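You operate a simulated robot arm through the tools that you are given. There is no shell and no other tool. Be economical: measure what you need, move in short steps, check, and stop when the job is done.

You are at the controls of a simulated robot arm. One attempt, no reset.

JOB
Press both liners home and turn each to the mark on its shell.
Fine: the two liners in the steel and clear claw shells; the shells stay in their holders.

Only the result counts: the job must be done as asked and must still hold three seconds after the hand-in. Knocking over, shifting, dropping, spilling or breaking anything else fails it.

ROBOT AND FRAMES
A 7-joint arm with a fingered hand, fixed in place. Base frame: the origin is at the foot of the arm, x ahead of it, y to its left, z up. Units: m, rad, N and s.
With the tool pointing down near the work surface it reaches from about 0.34 to 0.7 m from the base axis. Its first joint turns from -1.204 to 3.002 rad. Payload 3.4 kg.
The tool frame sits at the grasp point between the pads (the TCP): z along the fingers, y along the line on which they close. The tips reach 0.025 m beyond it. Largest opening 0.088 m; the body of the gripper starts 0.029 m behind the TCP. The gripper is a hand of 4 fingers: y runs from the thumb to the fingers, the wrist lies at [-0.013, -0.097, -0.162] in the tool frame, and closing takes about 1.5 s.
Orientation is that of the tool frame in the base frame, as a unit quaternion [x, y, z, w]. With the fingers straight down and the wrist toward the robot, the tool's x, y and z point along [0, 1, 0], [1, 0, 0] and [0, 0, -1] of the base frame.

CONTROLS
- The arm moves only by the tool step_arm. Its argument "increments" is one flat list of numbers, 6 for each row, row after row: the shift along the tool's x, y, z in m, then the turn, a rotation vector about the tool's x, y, z in rad. In form: [tx, ty, tz, rx, ry, rz, tx, ty, tz, rx, ry, rz, ...]. A call has 1 to 10 rows; each row is the pose to reach, as a shift and turn from the pose commanded when the call began, along the tool's axes at that moment. "jaw" is the gripper command, from -1 (shut) to 1 (fully open), values between in proportion, set as the call begins (left out, the last holds). Rows are played at 5 a second. More than 0.05 m and 0.15 rad between two rows, or a gripper value outside its range, and nothing of the call is played. A pose out of reach is approached as far as the arm can. The call stops where the force on the tool passes 40 N (or 10 N more than at its start, if that is more) or the arm is blocked; 0.2 s more then pass. Each finger travels about 0.108 m/s and halts on what it meets, pressing with about 34 N; the grip force reading is that of the motor and also rises with nothing between the fingers. The clock runs only during rows and for 0.2 s after the last one: add rows that repeat a pose to give the fingers time. The reply holds the time, the measured pose of the TCP, the force on the tool along the base axes, the opening and the grip force, in the units named above and with some noise, with the torque about the TCP (base axes, N m) and any sound that the robot's microphone picked up, and new pictures: "views" is both (left out), scene, wrist or none.
- Cameras (640 x 400 px; columns grow to the right, rows downward): "scene" is fixed at [0.4019, -0.6509, 1.5894]; the picture's right is [0.94, -0.34, 0.00], its down [-0.21, -0.58, -0.78] and it looks along [0.27, 0.74, -0.62] (base axes); focal length 346 px, centre (320, 200). "wrist" rides on the gripper at [0.064, -0.083, -0.098] in the tool frame; the picture's right is [-0.62, 0.37, -0.69], its down [-0.71, -0.63, 0.30] and it looks along [-0.33, 0.68, 0.65] (tool axes); focal length 265 px, centre (320, 200). There is no depth. A picture from a camera that has moved, and an enlarged one, comes with that camera's place and axes in the base frame and with its lens.
- lift_body(by): slides the trunk up (or, below 0, down) by that many m; the arm rides with it, the base frame stays. It gives what a move gives, with no picture.
- curl_fingers(index, middle, ring, thumb_bend, thumb_turn): sets how far each is bent, from 0 (flat) to 1 (curled in); at 0.3 the hand is open as for a grip, at 0.7 the pads meet at the TCP. One left out holds its place. A second passes; each finger stops where it meets its share of the squeeze, and holds until it gets a number again. A gripper value or a shape takes the hand back. It gives what a move gives, with no picture; readings hold the bend of each and the force on the fingers (four entries, about 0 where the hand has none), thumb and palm. thumb_turn goes from beside the hand (0) to across from the fingers (1), as for a grip.
- preshape(shape): the hand has 4 fingers and takes this shape, open, in about a second: jaw (thumb against the fingers, like two jaws); tri (thumb and two fingers); tip (a fingertip pinch); poke (one finger out to press); point (the index stretched); flat (the hand flat); cup (the hand cupped); fist (a fist). The gripper value then closes the fingers along that shape, each until it touches; the sizes above hold for jaw. It gives what a move gives, with no picture.
- inspect(camera, box): a new picture of the part [left, top, right, bottom] of that camera's present view, enlarged. No time passes.
- close_job(): hands the job in; it is judged then, once.

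Go step by step. Nothing tells you positions but the pictures and the camera data: compare them with the known pose of the tool, close in by small moves and look again before you grip or let go. The budget is 120 turns and 200 pictures, counting those below and the enlarged ones. Unless the task says otherwise, let go and move clear before handing in, and close with one line.

The tools are called after "Emit:" as a command line: name --argument value ..., lists and objects as JSON in quotes. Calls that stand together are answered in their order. step_arm: Moves the arm, as the interface text tells. Its arguments: {"type":"object","properties":{"increments":{"type":"array","items":{"type":"number"}},"jaw":{"type":"number"},"views":{"type":"string","enum":["both","scene","wrist","none"]}},"required":["increments"]} The other tools are called the same way: lift_body (by) slides the trunk up or down; preshape (shape) gives the hand a shape; curl_fingers (index, middle, ring, thumb_bend, thumb_turn) moves the fingers one by one; inspect (camera, box) takes an enlarged picture of a part of a camera's view; close_job () hands the job in.

At the start:

```text
time_s: 0.0
eef_pos: [0.4447, -0.3209, 1.3791]
tcp_rot: [0.707, 0.707, 0.0, 0.0]
ft_force: [0.8, 0.9, -0.1]
moment: [-0.01, 0.01, 0.01]
width: 0.0877
finger_force: 0.1
shape: jaw
bend: [0.3, 0.3, 0.3, 0.3, 0.98]
finger forces: [0.0, 0.0, 0.0, 0.0, 0.1, 0.0]
trunk travel left (down, up): [-0.775, 0.065]
```

scene: 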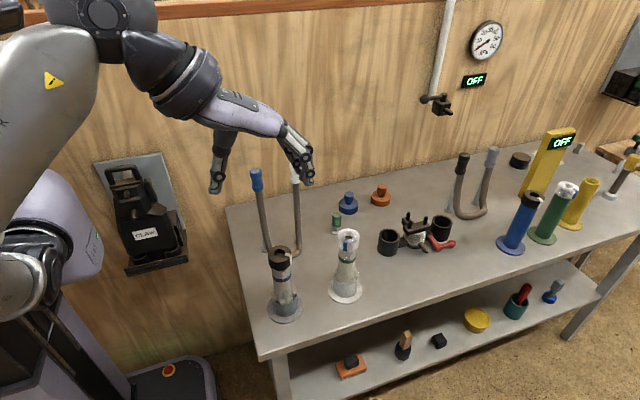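
wrist: 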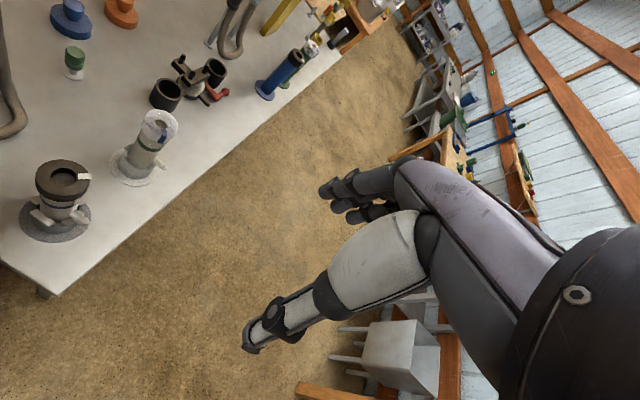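

I see two stands at the front left of the bench, which look like the claw shells, one steel with a dark top and one clear. I'll enlarge both views before moving.

Emit:
inspect --camera "scene" --box '[240, 220, 380, 330]'

Emit:
inspect --camera "wrist" --box '[0, 90, 200, 250]'

Emit:
inspect --camera "scene" --box '[320, 170, 480, 270]'

```text
3.64 times, centred on (310, 275) of scene
camera zoom: at [0.4019, -0.6509, 1.5894], right [0.94, -0.34, 0.0], down [-0.21, -0.58, -0.78], along [0.27, 0.74, -0.62], focal length 1257 px, centre (356, -73)
```

zoom: 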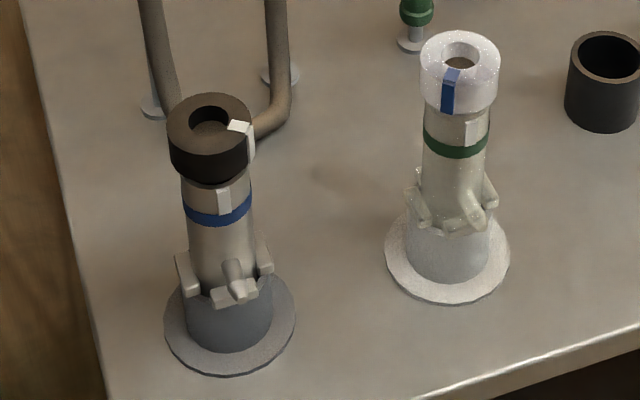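

```text
2.50 times, centred on (100, 170) of wrist
camera zoom: at [0.3598, -0.2571, 1.478], right [0.37, -0.62, 0.69], down [-0.63, -0.71, -0.31], along [0.68, -0.32, -0.65], focal length 664 px, centre (870, 275)
```

zoom: 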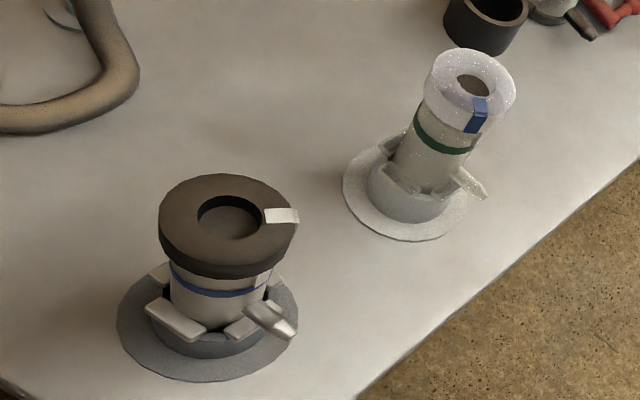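

```text
4.00 times, centred on (400, 220) of scene
camera zoom: at [0.4019, -0.6509, 1.5894], right [0.94, -0.34, 0.0], down [-0.21, -0.58, -0.78], along [0.27, 0.74, -0.62], focal length 1383 px, centre (0, 120)
```

zoom: 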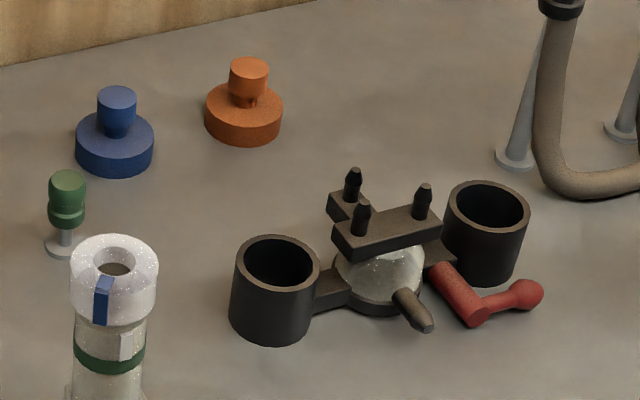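

The liners are at about (0.50, -0.133) for steel and (0.658, -0.139) for clear, with tops near z 1.02–1.03. The steel liner's mark needs about -53° and the clear one's about +45°. I'll move above the steel liner for a closer look.

Emit:
step_arm --increments '[0.03, 0.009, 0.028, 0, 0, 0, 0.06, 0.018, 0.057, 0, 0, 0, 0.09, 0.026, 0.085, 0, 0, 0, 0.12, 0.035, 0.113, 0, 0, 0, 0.15, 0.044, 0.14, 0, 0, 0, 0.188, 0.055, 0.17, 0, 0, 0, 0.188, 0.055, 0.17, 0, 0, 0]'

```text
time_s: 1.6
eef_pos: [0.5028, -0.134, 1.2085]
tcp_rot: [0.708, 0.706, 0.001, -0.002]
ft_force: [0.2, 0.2, 0.0]
moment: [0.02, 0.03, -0.01]
width: 0.0876
finger_force: 0.1
shape: jaw
bend: [0.3, 0.3, 0.3, 0.3, 0.98]
finger forces: [0.0, 0.0, 0.0, 0.0, 0.0, 0.1]
trunk travel left (down, up): [-0.775, 0.065]
camera wrist: at [0.4165, -0.07, 1.3083], right [0.37, -0.62, 0.69], down [-0.63, -0.71, -0.31], along [0.68, -0.32, -0.65], focal length 265 px, centre (320, 200)
```

scene: 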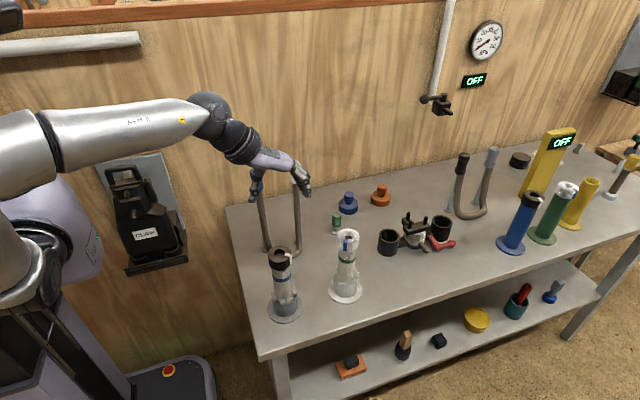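
wrist: 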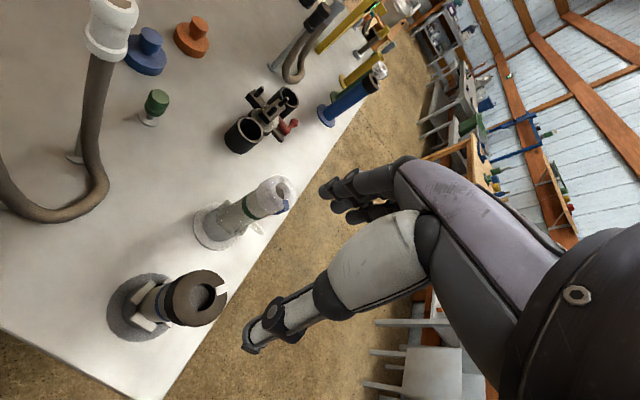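

I'm close above it now, so I'll enlarge both views to refine the liner positions.

Emit:
inspect --camera "wrist" --box '[100, 160, 300, 345]'

Emit:
inspect --camera "scene" --box '[230, 150, 390, 330]'

```text
2.16 times, centred on (200, 252) of wrist
camera zoom: at [0.4165, -0.07, 1.3083], right [0.37, -0.62, 0.69], down [-0.63, -0.71, -0.31], along [0.68, -0.32, -0.65], focal length 574 px, centre (580, 86)
```

zoom: 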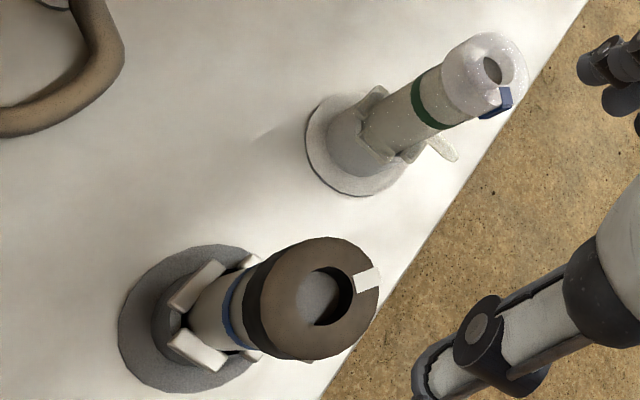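

```text
2.22 times, centred on (310, 240) of scene
camera zoom: at [0.4019, -0.6509, 1.5894], right [0.94, -0.34, 0.0], down [-0.21, -0.58, -0.78], along [0.27, 0.74, -0.62], focal length 768 px, centre (342, 111)
```

zoom: 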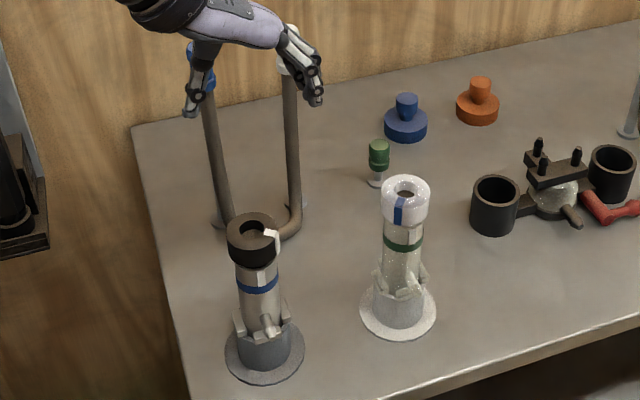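

Both tops triangulate to z≈1.047. Steel is at about (0.490, -0.143) and clear at about (0.648, -0.146). I'll hover above the steel liner and yaw +25° so the coming turn is centred.

Emit:
step_arm --increments '[-0.003, -0.004, 0.03, 0, 0, -0.145, -0.006, -0.009, 0.06, 0, 0, -0.29, -0.009, -0.013, 0.085, 0, 0, -0.435, -0.009, -0.013, 0.085, 0, 0, -0.435]'

Emit:
inspect --camera "scene" --box '[220, 170, 340, 290]'

```text
time_s: 2.6
eef_pos: [0.4888, -0.1405, 1.1244]
tcp_rot: [0.537, 0.843, 0.001, 0.001]
ft_force: [0.2, 0.0, 0.1]
moment: [0.0, 0.02, -0.01]
width: 0.0877
finger_force: 0.1
shape: jaw
bend: [0.3, 0.3, 0.3, 0.3, 0.98]
finger forces: [0.0, 0.1, 0.0, 0.0, 0.1, 0.0]
trunk travel left (down, up): [-0.775, 0.065]
camera wrist: at [0.3826, -0.1181, 1.2232], right [0.59, -0.41, 0.69], down [-0.27, -0.91, -0.31], along [0.76, -0.01, -0.65], focal length 265 px, centre (320, 200)
```

scene: 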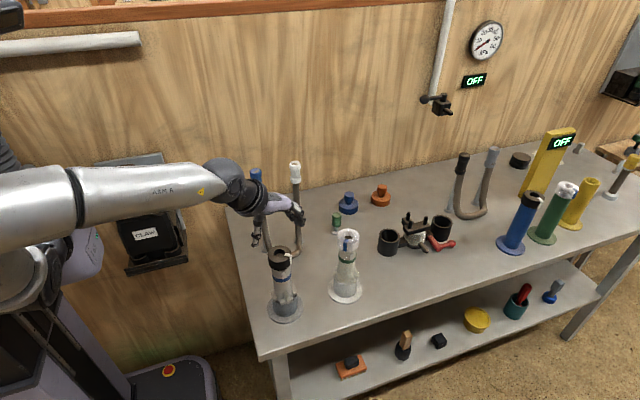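
wrist: 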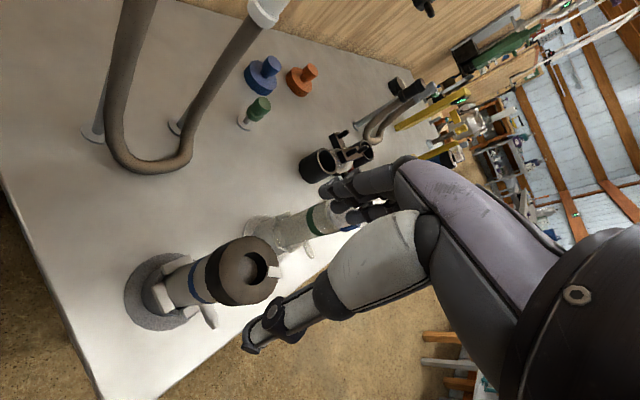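

```text
3.33 times, centred on (280, 230) of scene
camera zoom: at [0.4019, -0.6509, 1.5894], right [0.94, -0.34, 0.0], down [-0.21, -0.58, -0.78], along [0.27, 0.74, -0.62], focal length 1153 px, centre (453, 100)
```

zoom: 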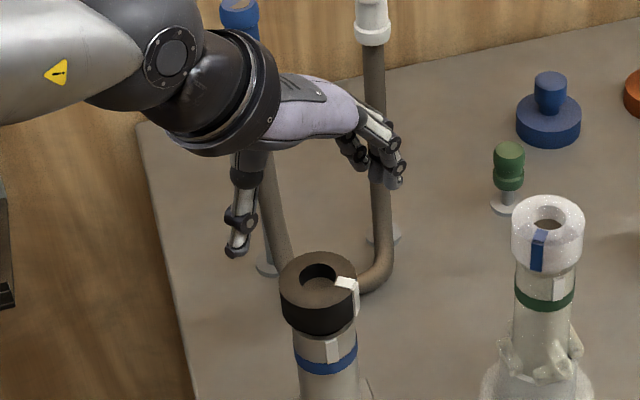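

The hand is over the liner at (0.489, -0.1405), and the opening leaves good clearance. I'll descend around the liner and look again before gripping.

Emit:
step_arm --increments '[-0.003, 0, 0.02, 0, 0, 0, -0.003, 0, 0.04, 0, 0, 0, -0.003, 0, 0.06, 0, 0, 0, -0.003, 0, 0.06, 0, 0, 0]'

Emit:
inspect --camera "scene" --box '[220, 170, 340, 290]'

Emit:
inspect --camera "wrist" --box '[170, 150, 420, 370]'

```text
time_s: 3.6
eef_pos: [0.4874, -0.145, 1.0626]
tcp_rot: [0.538, 0.843, 0.0, 0.001]
ft_force: [-0.1, 0.2, -0.9]
moment: [0.0, 0.0, 0.01]
width: 0.0877
finger_force: 0.1
shape: jaw
bend: [0.3, 0.3, 0.3, 0.3, 0.98]
finger forces: [0.0, 0.0, 0.0, 0.0, 0.1, 0.1]
trunk travel left (down, up): [-0.775, 0.065]
camera wrist: at [0.383, -0.1209, 1.1619], right [0.59, -0.41, 0.69], down [-0.27, -0.91, -0.31], along [0.76, -0.01, -0.65], focal length 265 px, centre (320, 200)
```

scene: 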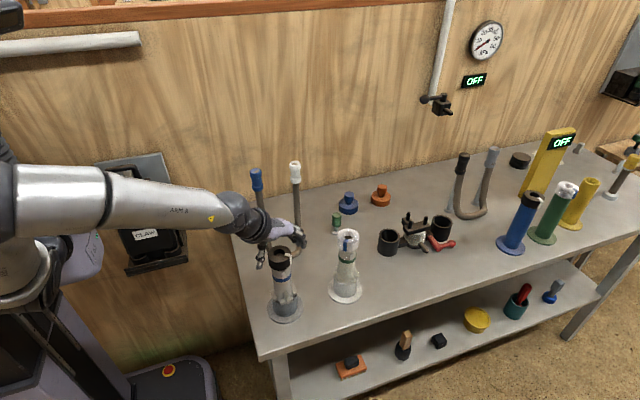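
wrist: 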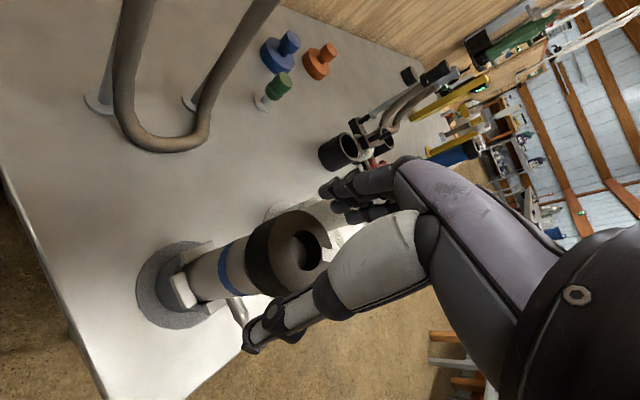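

```text
3.33 times, centred on (280, 230) of scene
camera zoom: at [0.4019, -0.6509, 1.5894], right [0.94, -0.34, 0.0], down [-0.21, -0.58, -0.78], along [0.27, 0.74, -0.62], focal length 1153 px, centre (453, 100)
```

zoom: 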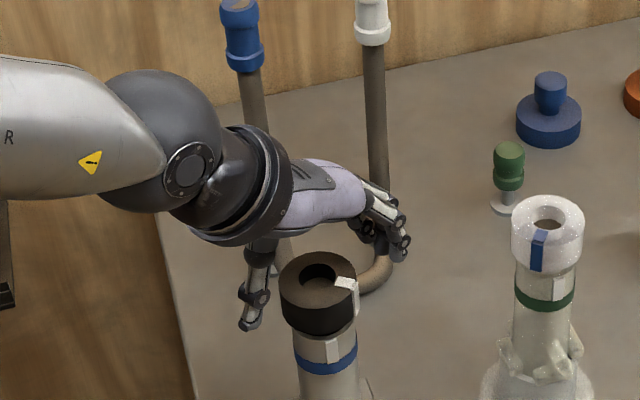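

```text
1.82 times, centred on (295, 260) of wrist
camera zoom: at [0.383, -0.1209, 1.1619], right [0.59, -0.41, 0.69], down [-0.27, -0.91, -0.31], along [0.76, -0.01, -0.65], focal length 483 px, centre (366, 91)
```

zoom: 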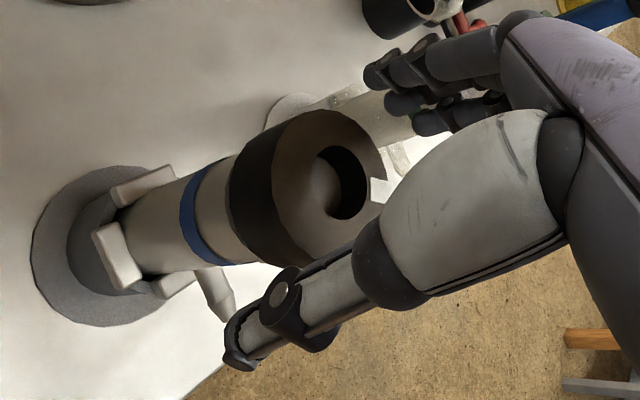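

In the scene view the liner sits about midway between thumb and fingers. I'll go 3 mm further in x, lower to mid-mouthpiece and close on it.

Emit:
step_arm --increments '[-0.001, 0.003, 0.014, 0, 0, 0, -0.001, 0.003, 0.027, 0, 0, 0, -0.001, 0.003, 0.027, 0, 0, 0]' --views "none"

Emit:
step_arm --increments '[0, 0, 0, 0, 0, 0, 0, 0, 0, 0, 0, 0, 0, 0, 0, 0, 0, 0, 0, 0, 0, 0, 0, 0, 0, 0, 0, 0, 0, 0, 0, 0, 0, 0, 0, 0, 0, 0, 0, 0, 0, 0]' --jaw -1

Emit:
inspect --camera "scene" --box '[220, 190, 340, 310]'

Emit:
inspect --camera "wrist" --box '[170, 150, 420, 370]'

```text
time_s: 4.4
eef_pos: [0.4914, -0.1453, 1.0365]
tcp_rot: [0.538, 0.843, 0.0, 0.001]
ft_force: [0.0, -0.1, -0.5]
moment: [-0.03, 0.02, 0.03]
width: 0.0877
finger_force: 0.1
shape: jaw
bend: [0.3, 0.3, 0.3, 0.3, 0.98]
finger forces: [0.1, 0.0, 0.1, 0.1, 0.2, 0.0]
trunk travel left (down, up): [-0.775, 0.065]
```

```text
time_s: 6.0
eef_pos: [0.4909, -0.1433, 1.0362]
tcp_rot: [0.538, 0.843, 0.001, -0.001]
ft_force: [0.5, 0.0, -3.1]
moment: [0.02, 0.03, 0.0]
width: 0.0412
finger_force: 33.9
shape: jaw
bend: [0.74, 0.45, 0.5, 0.73, 1.0]
finger forces: [16.9, 8.2, 2.5, 0.0, 28.0, 0.0]
trunk travel left (down, up): [-0.775, 0.065]
camera wrist: at [0.3872, -0.1206, 1.1349], right [0.59, -0.41, 0.69], down [-0.27, -0.91, -0.31], along [0.76, -0.01, -0.65], focal length 265 px, centre (320, 200)
```

scene: 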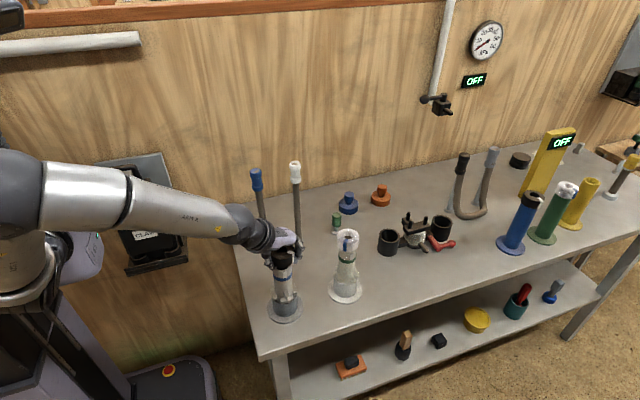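
wrist: 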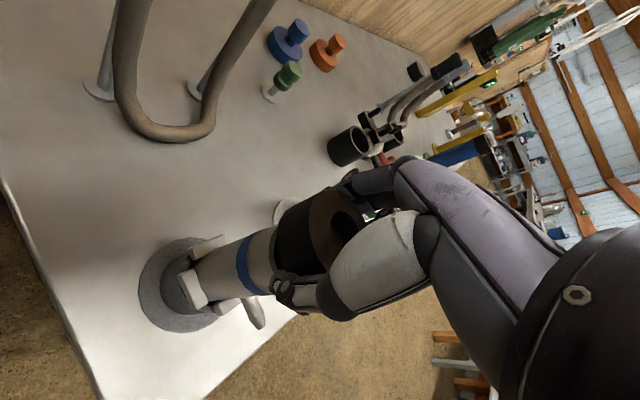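

```text
3.33 times, centred on (280, 250) of scene
camera zoom: at [0.4019, -0.6509, 1.5894], right [0.94, -0.34, 0.0], down [-0.21, -0.58, -0.78], along [0.27, 0.74, -0.62], focal length 1153 px, centre (453, 33)
```

zoom: 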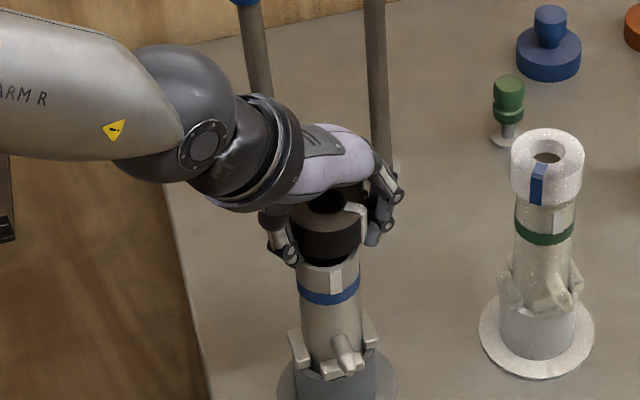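

```text
1.82 times, centred on (295, 260) of wrist
camera zoom: at [0.3872, -0.1206, 1.1349], right [0.59, -0.41, 0.69], down [-0.27, -0.91, -0.31], along [0.76, -0.01, -0.65], focal length 483 px, centre (366, 91)
```

zoom: 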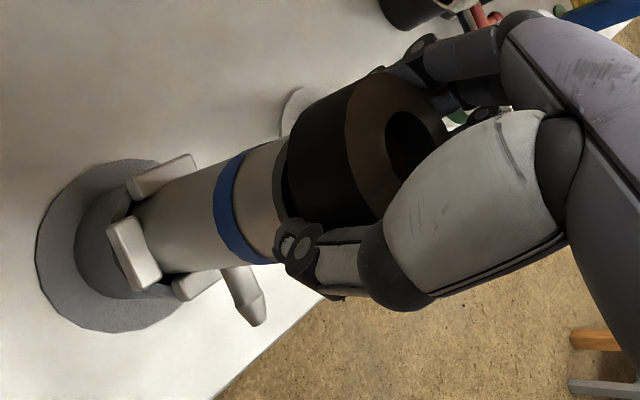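

I have a grip, but the index curled past the edge, so the liner axis lies about 6 mm toward the ring-finger side. I'll open, shift and re-grip for a centred hold.

Emit:
step_arm --increments '[0, 0, 0, 0, 0, 0, 0, 0, 0, 0, 0, 0, 0, 0, 0, 0, 0, 0, -0.006, 0.001, 0, 0, 0, 0, -0.006, 0.001, 0, 0, 0, 0]' --jaw 1 --views "none"

Emit:
step_arm --increments '[0, 0, 0, 0, 0, 0, 0, 0, 0, 0, 0, 0, 0, 0, 0, 0, 0, 0, 0, 0, 0, 0, 0, 0, 0, 0, 0, 0, 0, 0, 0, 0, 0, 0, 0, 0, 0, 0, 0, 0, 0, 0]' --jaw -1 --views "none"

Emit:
inspect --camera "scene" --box '[240, 220, 320, 300]'

```text
time_s: 7.2
eef_pos: [0.4947, -0.1494, 1.0365]
tcp_rot: [0.538, 0.843, -0.001, 0.0]
ft_force: [0.1, -0.2, -0.6]
moment: [0.03, -0.04, -0.01]
width: 0.0877
finger_force: 0.1
shape: jaw
bend: [0.3, 0.3, 0.3, 0.3, 0.98]
finger forces: [0.1, 0.0, 0.0, 0.0, 0.0, 0.0]
trunk travel left (down, up): [-0.775, 0.065]
```

```text
time_s: 8.8
eef_pos: [0.4959, -0.1497, 1.037]
tcp_rot: [0.538, 0.843, 0.0, 0.0]
ft_force: [-0.1, 0.1, -1.4]
moment: [-0.04, 0.0, 0.01]
width: 0.0412
finger_force: 33.9
shape: jaw
bend: [0.74, 0.47, 0.5, 0.72, 1.0]
finger forces: [18.0, 10.9, 0.1, 0.1, 27.1, 0.0]
trunk travel left (down, up): [-0.775, 0.065]
```

```text
5.00 times, centred on (280, 260) of scene
camera zoom: at [0.4019, -0.6509, 1.5894], right [0.94, -0.34, 0.0], down [-0.21, -0.58, -0.78], along [0.27, 0.74, -0.62], focal length 1729 px, centre (520, -100)
```

zoom: 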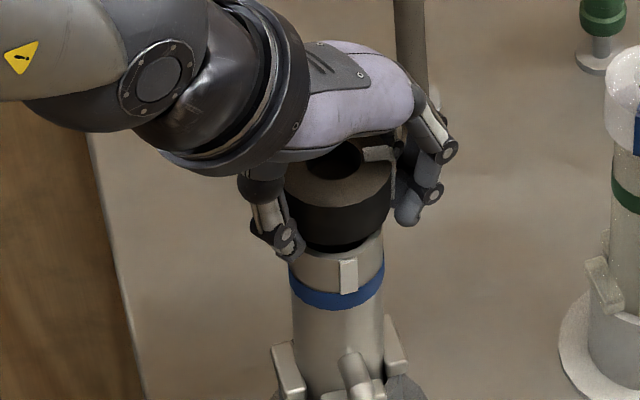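

The grip is stable, and a dark gap is visible below the mouthpiece, so the liner isn't home yet. I'll push down gently in small rows.

Emit:
step_arm --increments '[0, 0, 0.002, 0, 0, 0, 0, 0, 0.004, 0, 0, 0, 0, 0, 0.006, 0, 0, 0, 0, 0, 0.008, 0, 0, 0, 0, 0, 0.01, 0, 0, 0, 0, 0, 0.012, 0, 0, 0]' --views "none"

Emit:
inspect --camera "scene" --box '[240, 220, 320, 300]'

Emit:
inspect --camera "wrist" --box '[170, 150, 420, 370]'

```text
time_s: 10.2
eef_pos: [0.4918, -0.1486, 1.0277]
tcp_rot: [0.538, 0.843, 0.002, 0.003]
ft_force: [-7.0, -1.4, 26.4]
moment: [-0.18, 0.51, -0.02]
width: 0.04
finger_force: 33.1
shape: jaw
bend: [0.74, 0.49, 0.5, 0.74, 1.0]
finger forces: [17.0, 7.4, 0.0, 0.0, 41.4, 0.0]
trunk travel left (down, up): [-0.775, 0.065]
```

```text
5.00 times, centred on (280, 260) of scene
camera zoom: at [0.4019, -0.6509, 1.5894], right [0.94, -0.34, 0.0], down [-0.21, -0.58, -0.78], along [0.27, 0.74, -0.62], focal length 1729 px, centre (520, -100)
```

zoom: 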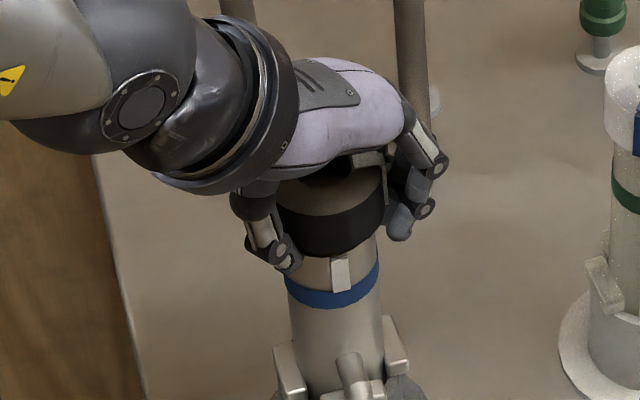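

```text
1.82 times, centred on (295, 260) of wrist
camera zoom: at [0.3861, -0.1259, 1.1266], right [0.59, -0.41, 0.7], down [-0.27, -0.91, -0.31], along [0.76, -0.01, -0.65], focal length 483 px, centre (366, 91)
```

zoom: 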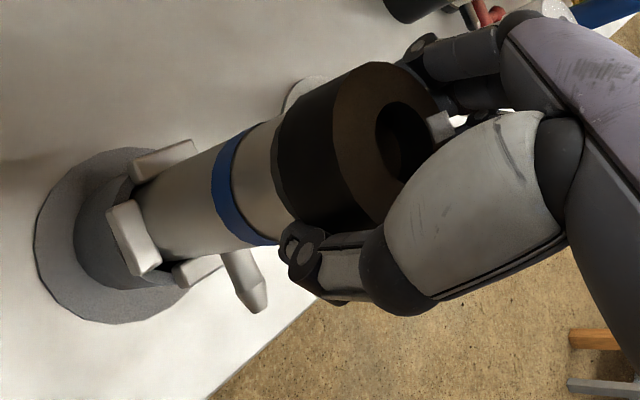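

The liner may have moved down a few mm, but the assembly is leaning slightly. I'll release and inspect before deciding how to press.

Emit:
step_arm --increments '[0, 0, -0.004, 0, 0, 0, 0, 0, -0.004, 0, 0, 0, 0, 0, -0.004, 0, 0, 0, 0, 0, -0.03, 0, 0, 0, 0, 0, -0.06, 0, 0, 0, 0, 0, -0.09, 0, 0, 0, 0, 0, -0.09, 0, 0, 0]' --jaw 1 --views "none"

Emit:
inspect --camera "scene" --box '[240, 220, 320, 300]'

Emit:
inspect --camera "wrist" --box '[100, 160, 350, 345]'

```text
time_s: 11.8
eef_pos: [0.4941, -0.1505, 1.1169]
tcp_rot: [0.538, 0.843, 0.0, -0.001]
ft_force: [-1.1, 0.5, -0.6]
moment: [0.0, -0.01, -0.05]
width: 0.0877
finger_force: 0.1
shape: jaw
bend: [0.3, 0.3, 0.3, 0.3, 0.98]
finger forces: [0.1, 0.0, 0.1, 0.1, 0.0, 0.0]
trunk travel left (down, up): [-0.775, 0.065]
```

```text
5.00 times, centred on (280, 260) of scene
camera zoom: at [0.4019, -0.6509, 1.5894], right [0.94, -0.34, 0.0], down [-0.21, -0.58, -0.78], along [0.27, 0.74, -0.62], focal length 1729 px, centre (520, -100)
```

zoom: 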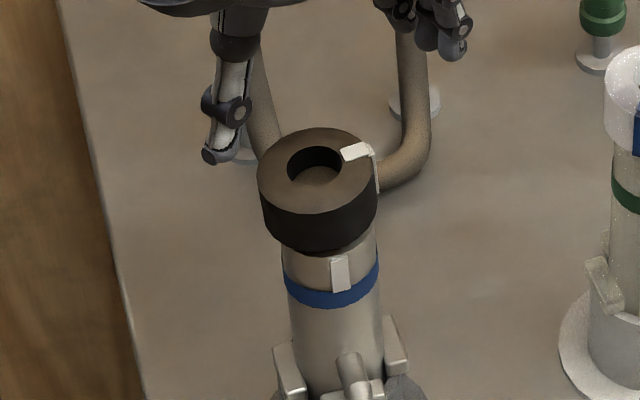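

```text
2.16 times, centred on (225, 252) of wrist
camera zoom: at [0.3893, -0.1278, 1.2154], right [0.6, -0.41, 0.69], down [-0.27, -0.91, -0.31], along [0.76, -0.01, -0.65], focal length 574 px, centre (525, 86)
```

zoom: 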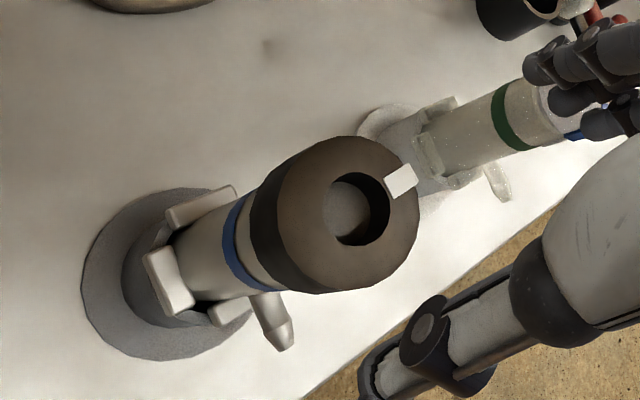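

The liner dropped about 4 mm but turned slightly the wrong way. I'll press it straight down with the palm, fingers open around it.

Emit:
step_arm --increments '[0, 0, 0.03, 0, 0, 0, 0, 0, 0.06, 0, 0, 0, 0, 0, 0.085, 0, 0, 0, 0, 0, 0.09, 0, 0, 0, 0, 0, 0.094, 0, 0, 0, 0, 0, 0.098, 0, 0, 0, 0, 0, 0.102, 0, 0, 0, 0, 0, 0.106, 0, 0, 0, 0, 0, 0.109, 0, 0, 0, 0, 0, 0.112, 0, 0, 0]' --views "none"

Emit:
inspect --camera "scene" --box '[240, 220, 320, 300]'

```text
time_s: 14.0
eef_pos: [0.4949, -0.1503, 1.003]
tcp_rot: [0.538, 0.843, 0.0, -0.001]
ft_force: [0.3, -1.3, 3.9]
moment: [0.08, 0.11, 0.01]
width: 0.0882
finger_force: 0.0
shape: jaw
bend: [0.3, 0.3, 0.3, 0.3, 0.98]
finger forces: [1.2, 0.0, 0.1, 0.1, 3.3, 0.0]
trunk travel left (down, up): [-0.775, 0.065]
```

```text
5.00 times, centred on (280, 260) of scene
camera zoom: at [0.4019, -0.6509, 1.5894], right [0.94, -0.34, 0.0], down [-0.21, -0.58, -0.78], along [0.27, 0.74, -0.62], focal length 1729 px, centre (520, -100)
```

zoom: 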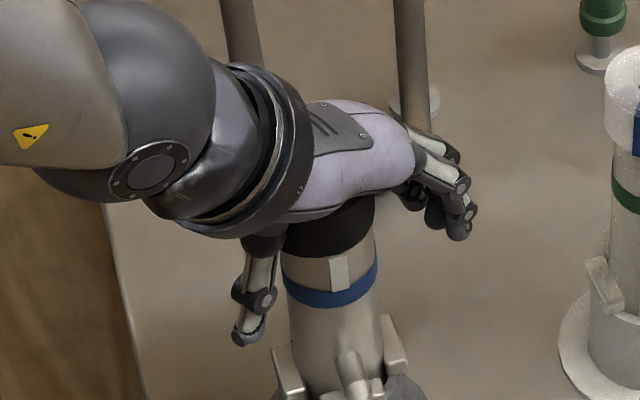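

Contact has just begun under the palm at TCP z 1.003. I'll continue down in 2 mm rows.

Emit:
step_arm --increments '[0, 0, 0.002, 0, 0, 0, 0, 0, 0.004, 0, 0, 0, 0, 0, 0.006, 0, 0, 0, 0, 0, 0.008, 0, 0, 0, 0, 0, 0.01, 0, 0, 0, 0, 0, 0.012, 0, 0, 0, 0, 0, 0.014, 0, 0, 0]' --views "none"

Emit:
inspect --camera "scene" --box '[240, 220, 320, 300]'

```text
time_s: 15.1
eef_pos: [0.4965, -0.15, 1.0011]
tcp_rot: [0.539, 0.842, 0.007, 0.009]
ft_force: [-3.8, -4.1, 20.8]
moment: [0.07, 0.4, 0.06]
width: 0.0881
finger_force: 0.1
shape: jaw
bend: [0.3, 0.3, 0.3, 0.3, 0.97]
finger forces: [1.0, 0.1, 0.1, 0.1, 19.3, 0.0]
trunk travel left (down, up): [-0.775, 0.065]
stopped in row 5: the force on the tool passed its limit at 43 N (the readings are from after the stop); the commanded pose is now the measured one
```

```text
5.00 times, centred on (280, 260) of scene
camera zoom: at [0.4019, -0.6509, 1.5894], right [0.94, -0.34, 0.0], down [-0.21, -0.58, -0.78], along [0.27, 0.74, -0.62], focal length 1729 px, centre (520, -100)
```

zoom: 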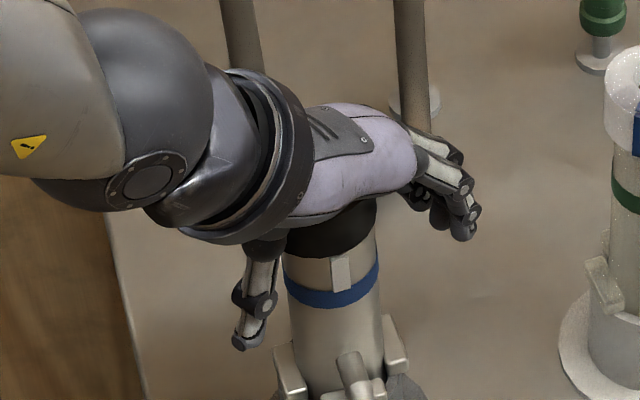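

The force passed 40 N with hardly any travel, so the liner may be seated. I'll raise the hand and look at the seat from both cameras.

Emit:
step_arm --increments '[0, 0, -0.03, 0, 0, 0, 0, 0, -0.06, 0, 0, 0, 0, 0, -0.09, 0, 0, 0, 0, 0, -0.12, 0, 0, 0, 0, 0, -0.12, 0, 0, 0]' --views "none"

Emit:
inspect --camera "scene" --box '[255, 235, 315, 295]'

Emit:
inspect --camera "wrist" --box '[140, 190, 300, 330]'

Emit:
inspect --camera "scene" --box '[315, 220, 375, 280]'

```text
time_s: 16.3
eef_pos: [0.4955, -0.1504, 1.1172]
tcp_rot: [0.539, 0.843, 0.003, 0.003]
ft_force: [0.5, 0.2, 0.3]
moment: [0.01, 0.04, 0.0]
width: 0.088
finger_force: 0.1
shape: jaw
bend: [0.3, 0.3, 0.3, 0.3, 0.97]
finger forces: [0.0, 0.0, 0.1, 0.1, 0.0, 0.0]
trunk travel left (down, up): [-0.775, 0.065]
```

```text
6.67 times, centred on (285, 265) of scene
camera zoom: at [0.4019, -0.6509, 1.5894], right [0.94, -0.34, 0.0], down [-0.21, -0.58, -0.78], along [0.27, 0.74, -0.62], focal length 2305 px, centre (553, -233)
```

zoom: 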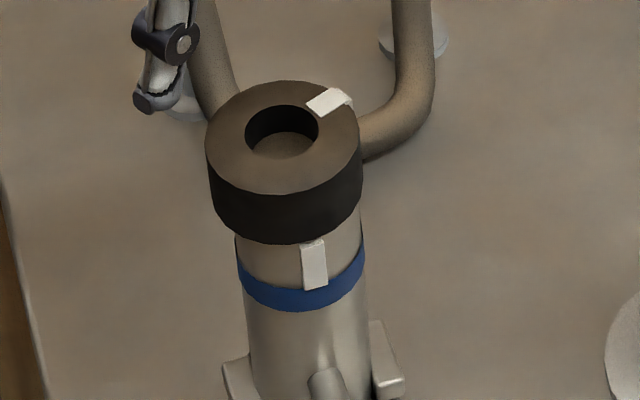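

```text
2.86 times, centred on (220, 260) of wrist
camera zoom: at [0.3901, -0.1267, 1.2155], right [0.59, -0.41, 0.7], down [-0.27, -0.91, -0.31], along [0.76, -0.01, -0.65], focal length 758 px, centre (606, 29)
```

zoom: 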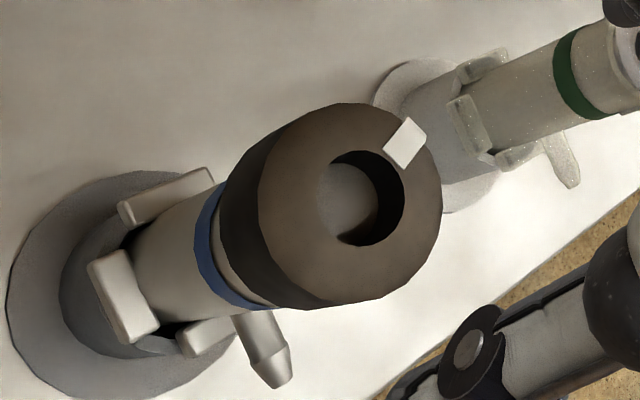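

```text
6.67 times, centred on (345, 250) of scene
camera zoom: at [0.4019, -0.6509, 1.5894], right [0.94, -0.34, 0.0], down [-0.21, -0.58, -0.78], along [0.27, 0.74, -0.62], focal length 2305 px, centre (153, -133)
```

zoom: 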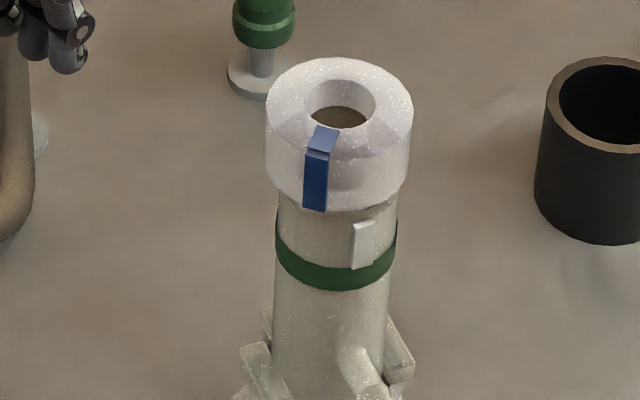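

The liner has dropped about 8 mm in total, but I can't yet tell whether it is home. I'll try a fist, which should press more centrally, and look at its shape first.

Emit:
preshape --shape "fist"

Emit:
inspect --camera "scene" --box '[220, 190, 330, 300]'

Emit:
inspect --camera "wrist" --box '[120, 120, 440, 360]'

```text
time_s: 17.2
eef_pos: [0.4949, -0.1499, 1.118]
tcp_rot: [0.539, 0.842, 0.004, 0.005]
ft_force: [-0.2, -0.3, 0.1]
moment: [0.0, 0.02, 0.01]
width: 0.0
finger_force: 0.1
shape: fist
bend: [1.0, 1.0, 1.0, 0.86, 0.85]
finger forces: [0.0, 0.1, 0.0, 0.0, 0.1, 0.0]
trunk travel left (down, up): [-0.775, 0.065]
```

```text
3.64 times, centred on (275, 245) of scene
camera zoom: at [0.4019, -0.6509, 1.5894], right [0.94, -0.34, 0.0], down [-0.21, -0.58, -0.78], along [0.27, 0.74, -0.62], focal length 1257 px, centre (484, 36)
```

zoom: 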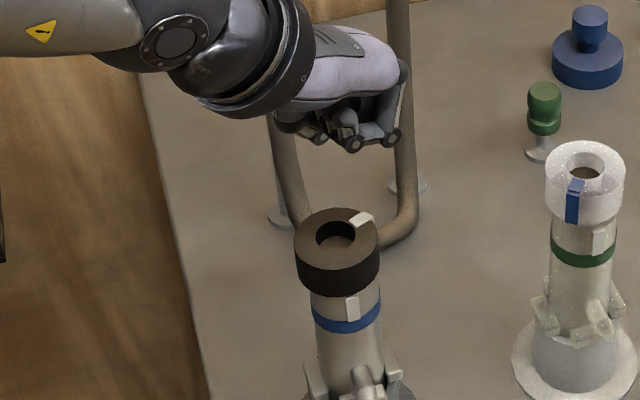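

```text
1.67 times, centred on (280, 240) of wrist
camera zoom: at [0.3896, -0.1266, 1.2154], right [0.59, -0.41, 0.7], down [-0.27, -0.91, -0.31], along [0.76, -0.01, -0.65], focal length 442 px, centre (387, 133)
```

zoom: 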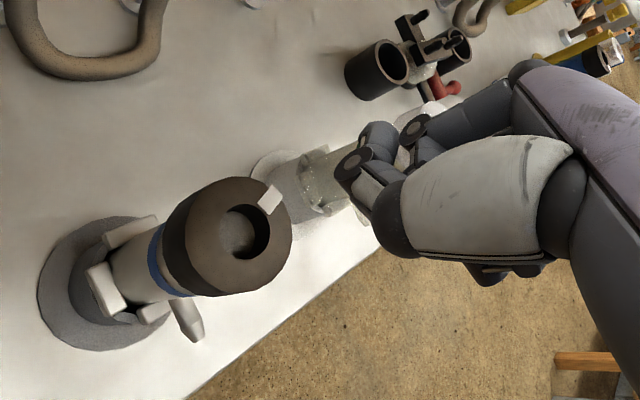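

The fist's lowest knuckles are near TCP level and 1.5–2 cm to the finger side. I'll shift back 15 mm and press down.

Emit:
step_arm --increments '[0, -0.015, 0.03, 0, 0, 0, 0, -0.015, 0.055, 0, 0, 0, 0, -0.015, 0.065, 0, 0, 0, 0, -0.015, 0.07, 0, 0, 0, 0, -0.015, 0.074, 0, 0, 0, 0, -0.015, 0.078, 0, 0, 0, 0, -0.015, 0.082, 0, 0, 0, 0, -0.015, 0.086, 0, 0, 0, 0, -0.015, 0.09, 0, 0, 0]' --views "none"

Emit:
inspect --camera "scene" --box '[240, 220, 320, 300]'

Emit:
inspect --camera "wrist" --box '[120, 120, 440, 360]'

```text
time_s: 19.0
eef_pos: [0.4841, -0.1558, 1.04]
tcp_rot: [0.54, 0.841, 0.012, 0.014]
ft_force: [-7.8, -3.9, 28.9]
moment: [0.41, 0.3, 0.13]
width: 0.0805
finger_force: 0.0
shape: fist
bend: [1.0, 1.0, 1.0, 0.93, 0.84]
finger forces: [0.0, 0.0, 0.0, 0.0, 29.4, 0.0]
trunk travel left (down, up): [-0.775, 0.065]
stopped in row 9: the force on the tool passed its limit at 45 N (the readings are from after the stop); the commanded pose is now the measured one
```

```text
5.00 times, centred on (280, 260) of scene
camera zoom: at [0.4019, -0.6509, 1.5894], right [0.94, -0.34, 0.0], down [-0.21, -0.58, -0.78], along [0.27, 0.74, -0.62], focal length 1729 px, centre (520, -100)
```

zoom: 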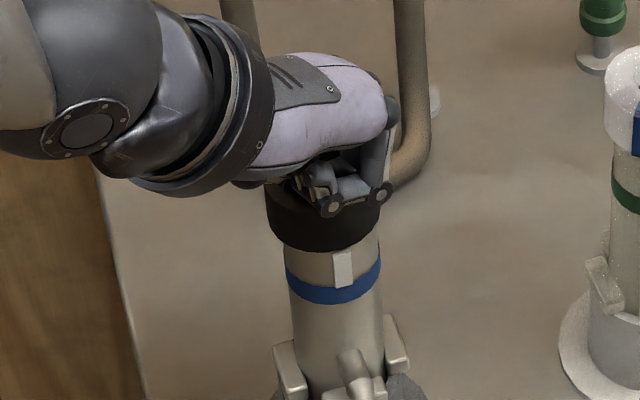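

```text
1.67 times, centred on (280, 240) of wrist
camera zoom: at [0.3766, -0.1328, 1.1353], right [0.57, -0.41, 0.71], down [-0.26, -0.91, -0.32], along [0.78, -0.01, -0.63], focal length 442 px, centre (387, 133)
```

zoom: 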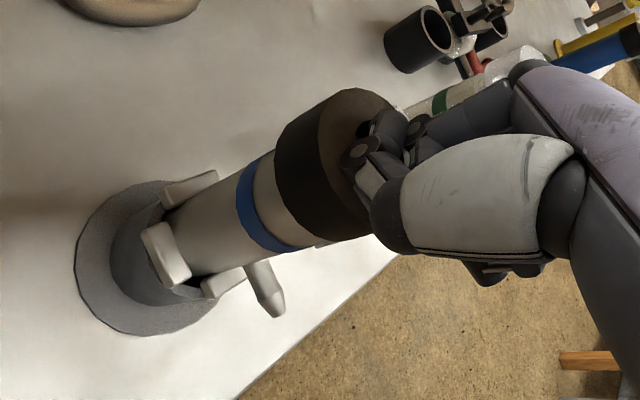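

It stopped at 45 N with little movement. I'll lift and compare the seat with the earlier pictures.

Emit:
step_arm --increments '[0, 0, -0.03, 0, 0, 0, 0, 0, -0.06, 0, 0, 0, 0, 0, -0.09, 0, 0, 0, 0, 0, -0.09, 0, 0, 0]' --views "none"

Emit:
inspect --camera "scene" --box '[255, 235, 315, 295]'

Emit:
inspect --camera "wrist" --box '[140, 190, 300, 330]'

```text
time_s: 20.0
eef_pos: [0.484, -0.1563, 1.1248]
tcp_rot: [0.54, 0.842, 0.007, 0.009]
ft_force: [0.0, 0.0, -0.7]
moment: [-0.04, -0.01, -0.02]
width: 0.0
finger_force: 0.1
shape: fist
bend: [1.0, 1.0, 1.0, 0.86, 0.85]
finger forces: [0.0, 0.0, 0.0, 0.0, 0.1, 0.0]
trunk travel left (down, up): [-0.775, 0.065]
```

```text
6.67 times, centred on (285, 265) of scene
camera zoom: at [0.4019, -0.6509, 1.5894], right [0.94, -0.34, 0.0], down [-0.21, -0.58, -0.78], along [0.27, 0.74, -0.62], focal length 2305 px, centre (553, -233)
```

zoom: 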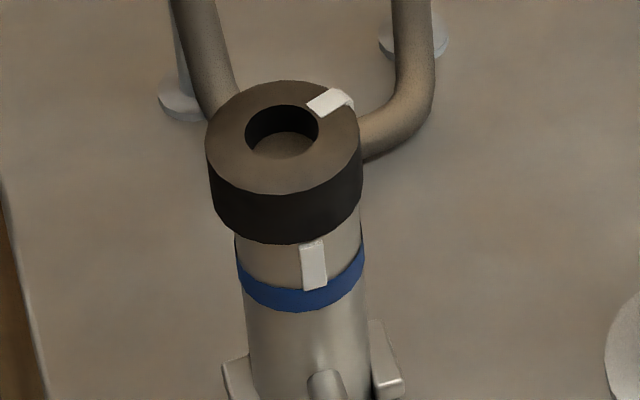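

```text
2.86 times, centred on (220, 260) of wrist
camera zoom: at [0.3774, -0.1321, 1.2219], right [0.58, -0.41, 0.71], down [-0.27, -0.91, -0.31], along [0.77, -0.01, -0.64], focal length 758 px, centre (606, 29)
```

zoom: 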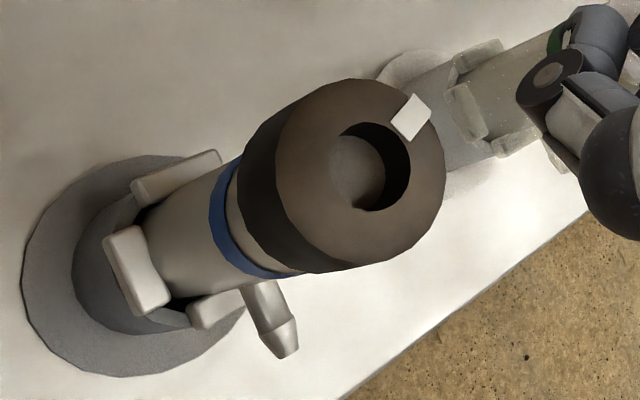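

The picture is identical after 45 N, so the steel liner is home. Its mark has been dragged to about az +36° and must go to about -89°. I'll re-open the hand, remove the small tilt and re-centre.

Emit:
preshape --shape "jaw"

Emit:
step_arm --increments '[0.002, 0.0126, 0, 0.0215, 0.0076, 0, 0.002, 0.0126, 0, 0.0215, 0.0076, 0]' --views "none"

Emit:
step_arm --increments '[0, 0, 0, 0, 0, -0.14, 0, 0, 0, 0, 0, -0.28, 0, 0, 0, 0, 0, -0.42, 0, 0, 0, 0, 0, -0.56, 0, 0, 0, 0, 0, -0.61, 0, 0, 0, 0, 0, -0.61]'

```text
time_s: 20.9
eef_pos: [0.4843, -0.1567, 1.1251]
tcp_rot: [0.54, 0.842, 0.009, 0.008]
ft_force: [0.1, 0.2, 0.6]
moment: [-0.01, -0.03, -0.01]
width: 0.0877
finger_force: 0.1
shape: jaw
bend: [0.3, 0.3, 0.3, 0.3, 0.97]
finger forces: [0.0, 0.0, 0.0, 0.0, 0.1, 0.0]
trunk travel left (down, up): [-0.775, 0.065]
```

```text
time_s: 21.5
eef_pos: [0.4952, -0.1502, 1.1256]
tcp_rot: [0.539, 0.842, 0.002, -0.001]
ft_force: [-0.2, -0.2, -0.5]
moment: [0.0, 0.0, -0.01]
width: 0.0875
finger_force: 0.1
shape: jaw
bend: [0.3, 0.3, 0.3, 0.3, 0.97]
finger forces: [0.1, 0.0, 0.0, 0.1, 0.1, 0.0]
trunk travel left (down, up): [-0.775, 0.065]
```

```text
time_s: 22.9
eef_pos: [0.4951, -0.151, 1.1239]
tcp_rot: [0.261, 0.965, 0.001, 0.001]
ft_force: [0.3, 0.2, -0.2]
moment: [0.02, 0.01, 0.0]
width: 0.0878
finger_force: 0.0
shape: jaw
bend: [0.3, 0.3, 0.3, 0.3, 0.97]
finger forces: [0.1, 0.0, 0.1, 0.0, 0.0, 0.1]
trunk travel left (down, up): [-0.775, 0.065]
camera wrist: at [0.395, -0.1896, 1.2234], right [0.72, 0.0, 0.69], down [0.3, -0.9, -0.31], along [0.63, 0.43, -0.65], focal length 265 px, centre (320, 200)
```

scene: 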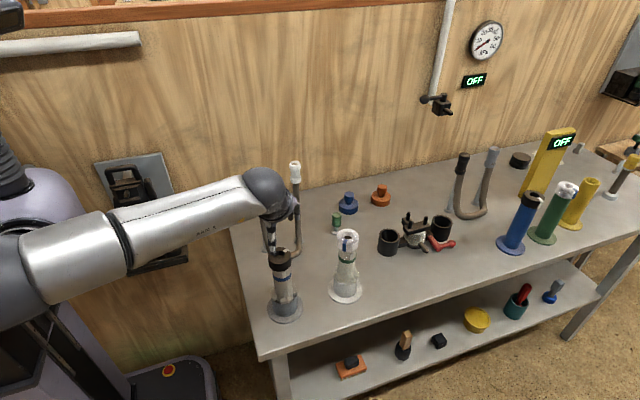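
wrist: 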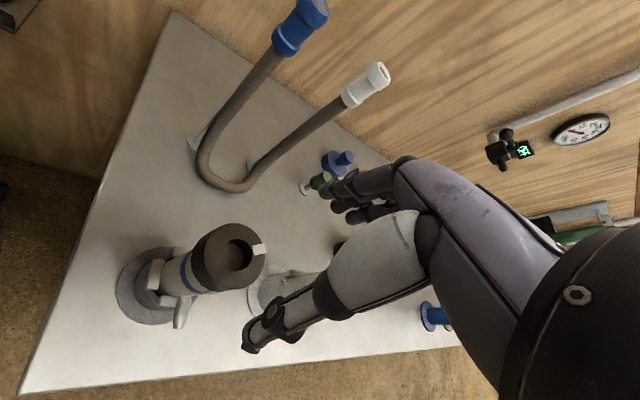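

Yaw is now +60° with the arm comfortable. I'll lower so only the fingertips reach the mouthpiece side, then close.

Emit:
step_arm --increments '[0.004, 0.0025, 0.03, 0, 0, 0, 0.004, 0.0025, 0.06, 0, 0, 0, 0.004, 0.0025, 0.077, 0, 0, 0, 0.004, 0.0025, 0.077, 0, 0, 0]' --views "wrist"

Emit:
step_arm --increments '[0, 0, 0, 0, 0, 0, 0, 0, 0, 0, 0, 0, 0, 0, 0, 0, 0, 0, 0, 0, 0, 0, 0, 0, 0, 0, 0, 0, 0, 0, 0, 0, 0, 0, 0, 0, 0, 0, 0, 0, 0, 0]' --jaw -1 --views "none"

Emit:
inspect --camera "scene" --box '[240, 220, 320, 300]'

Emit:
inspect --camera "wrist" --box '[170, 150, 420, 370]'

```text
time_s: 23.9
eef_pos: [0.4923, -0.1474, 1.0464]
tcp_rot: [0.262, 0.965, 0.002, -0.001]
ft_force: [1.0, 0.1, 0.7]
moment: [-0.01, -0.03, -0.01]
width: 0.0877
finger_force: 0.0
shape: jaw
bend: [0.3, 0.3, 0.3, 0.3, 0.97]
finger forces: [0.0, 0.1, 0.0, 0.0, 0.0, 0.0]
trunk travel left (down, up): [-0.775, 0.065]
camera wrist: at [0.3926, -0.1868, 1.1461], right [0.72, 0.0, 0.69], down [0.3, -0.9, -0.31], along [0.63, 0.43, -0.65], focal length 265 px, centre (320, 200)
```

wrist: 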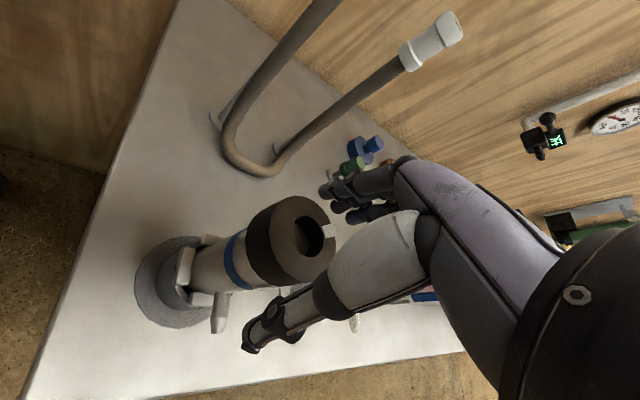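

```text
time_s: 25.5
eef_pos: [0.4924, -0.1488, 1.0475]
tcp_rot: [0.263, 0.965, 0.002, -0.001]
ft_force: [-0.8, -2.0, -0.7]
moment: [-0.08, 0.02, 0.0]
width: 0.0402
finger_force: 34.1
shape: jaw
bend: [0.73, 0.45, 0.46, 0.73, 1.0]
finger forces: [18.1, 9.5, 0.0, 0.0, 30.1, 0.0]
trunk travel left (down, up): [-0.775, 0.065]
```

```text
5.00 times, centred on (280, 260) of scene
camera zoom: at [0.4019, -0.6509, 1.5894], right [0.94, -0.34, 0.0], down [-0.21, -0.58, -0.78], along [0.27, 0.74, -0.62], focal length 1729 px, centre (520, -100)
```

zoom: 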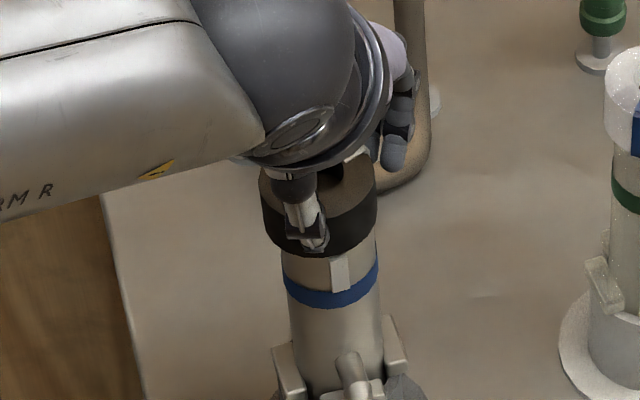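

```text
1.82 times, centred on (295, 260) of wrist
camera zoom: at [0.3927, -0.1875, 1.1462], right [0.72, 0.0, 0.69], down [0.3, -0.9, -0.31], along [0.63, 0.43, -0.65], focal length 483 px, centre (366, 91)
```

zoom: 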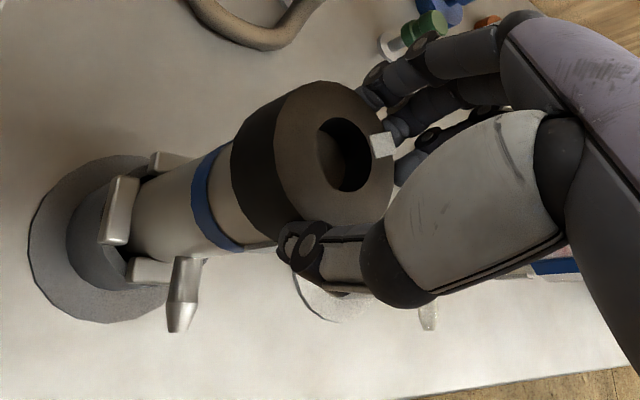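

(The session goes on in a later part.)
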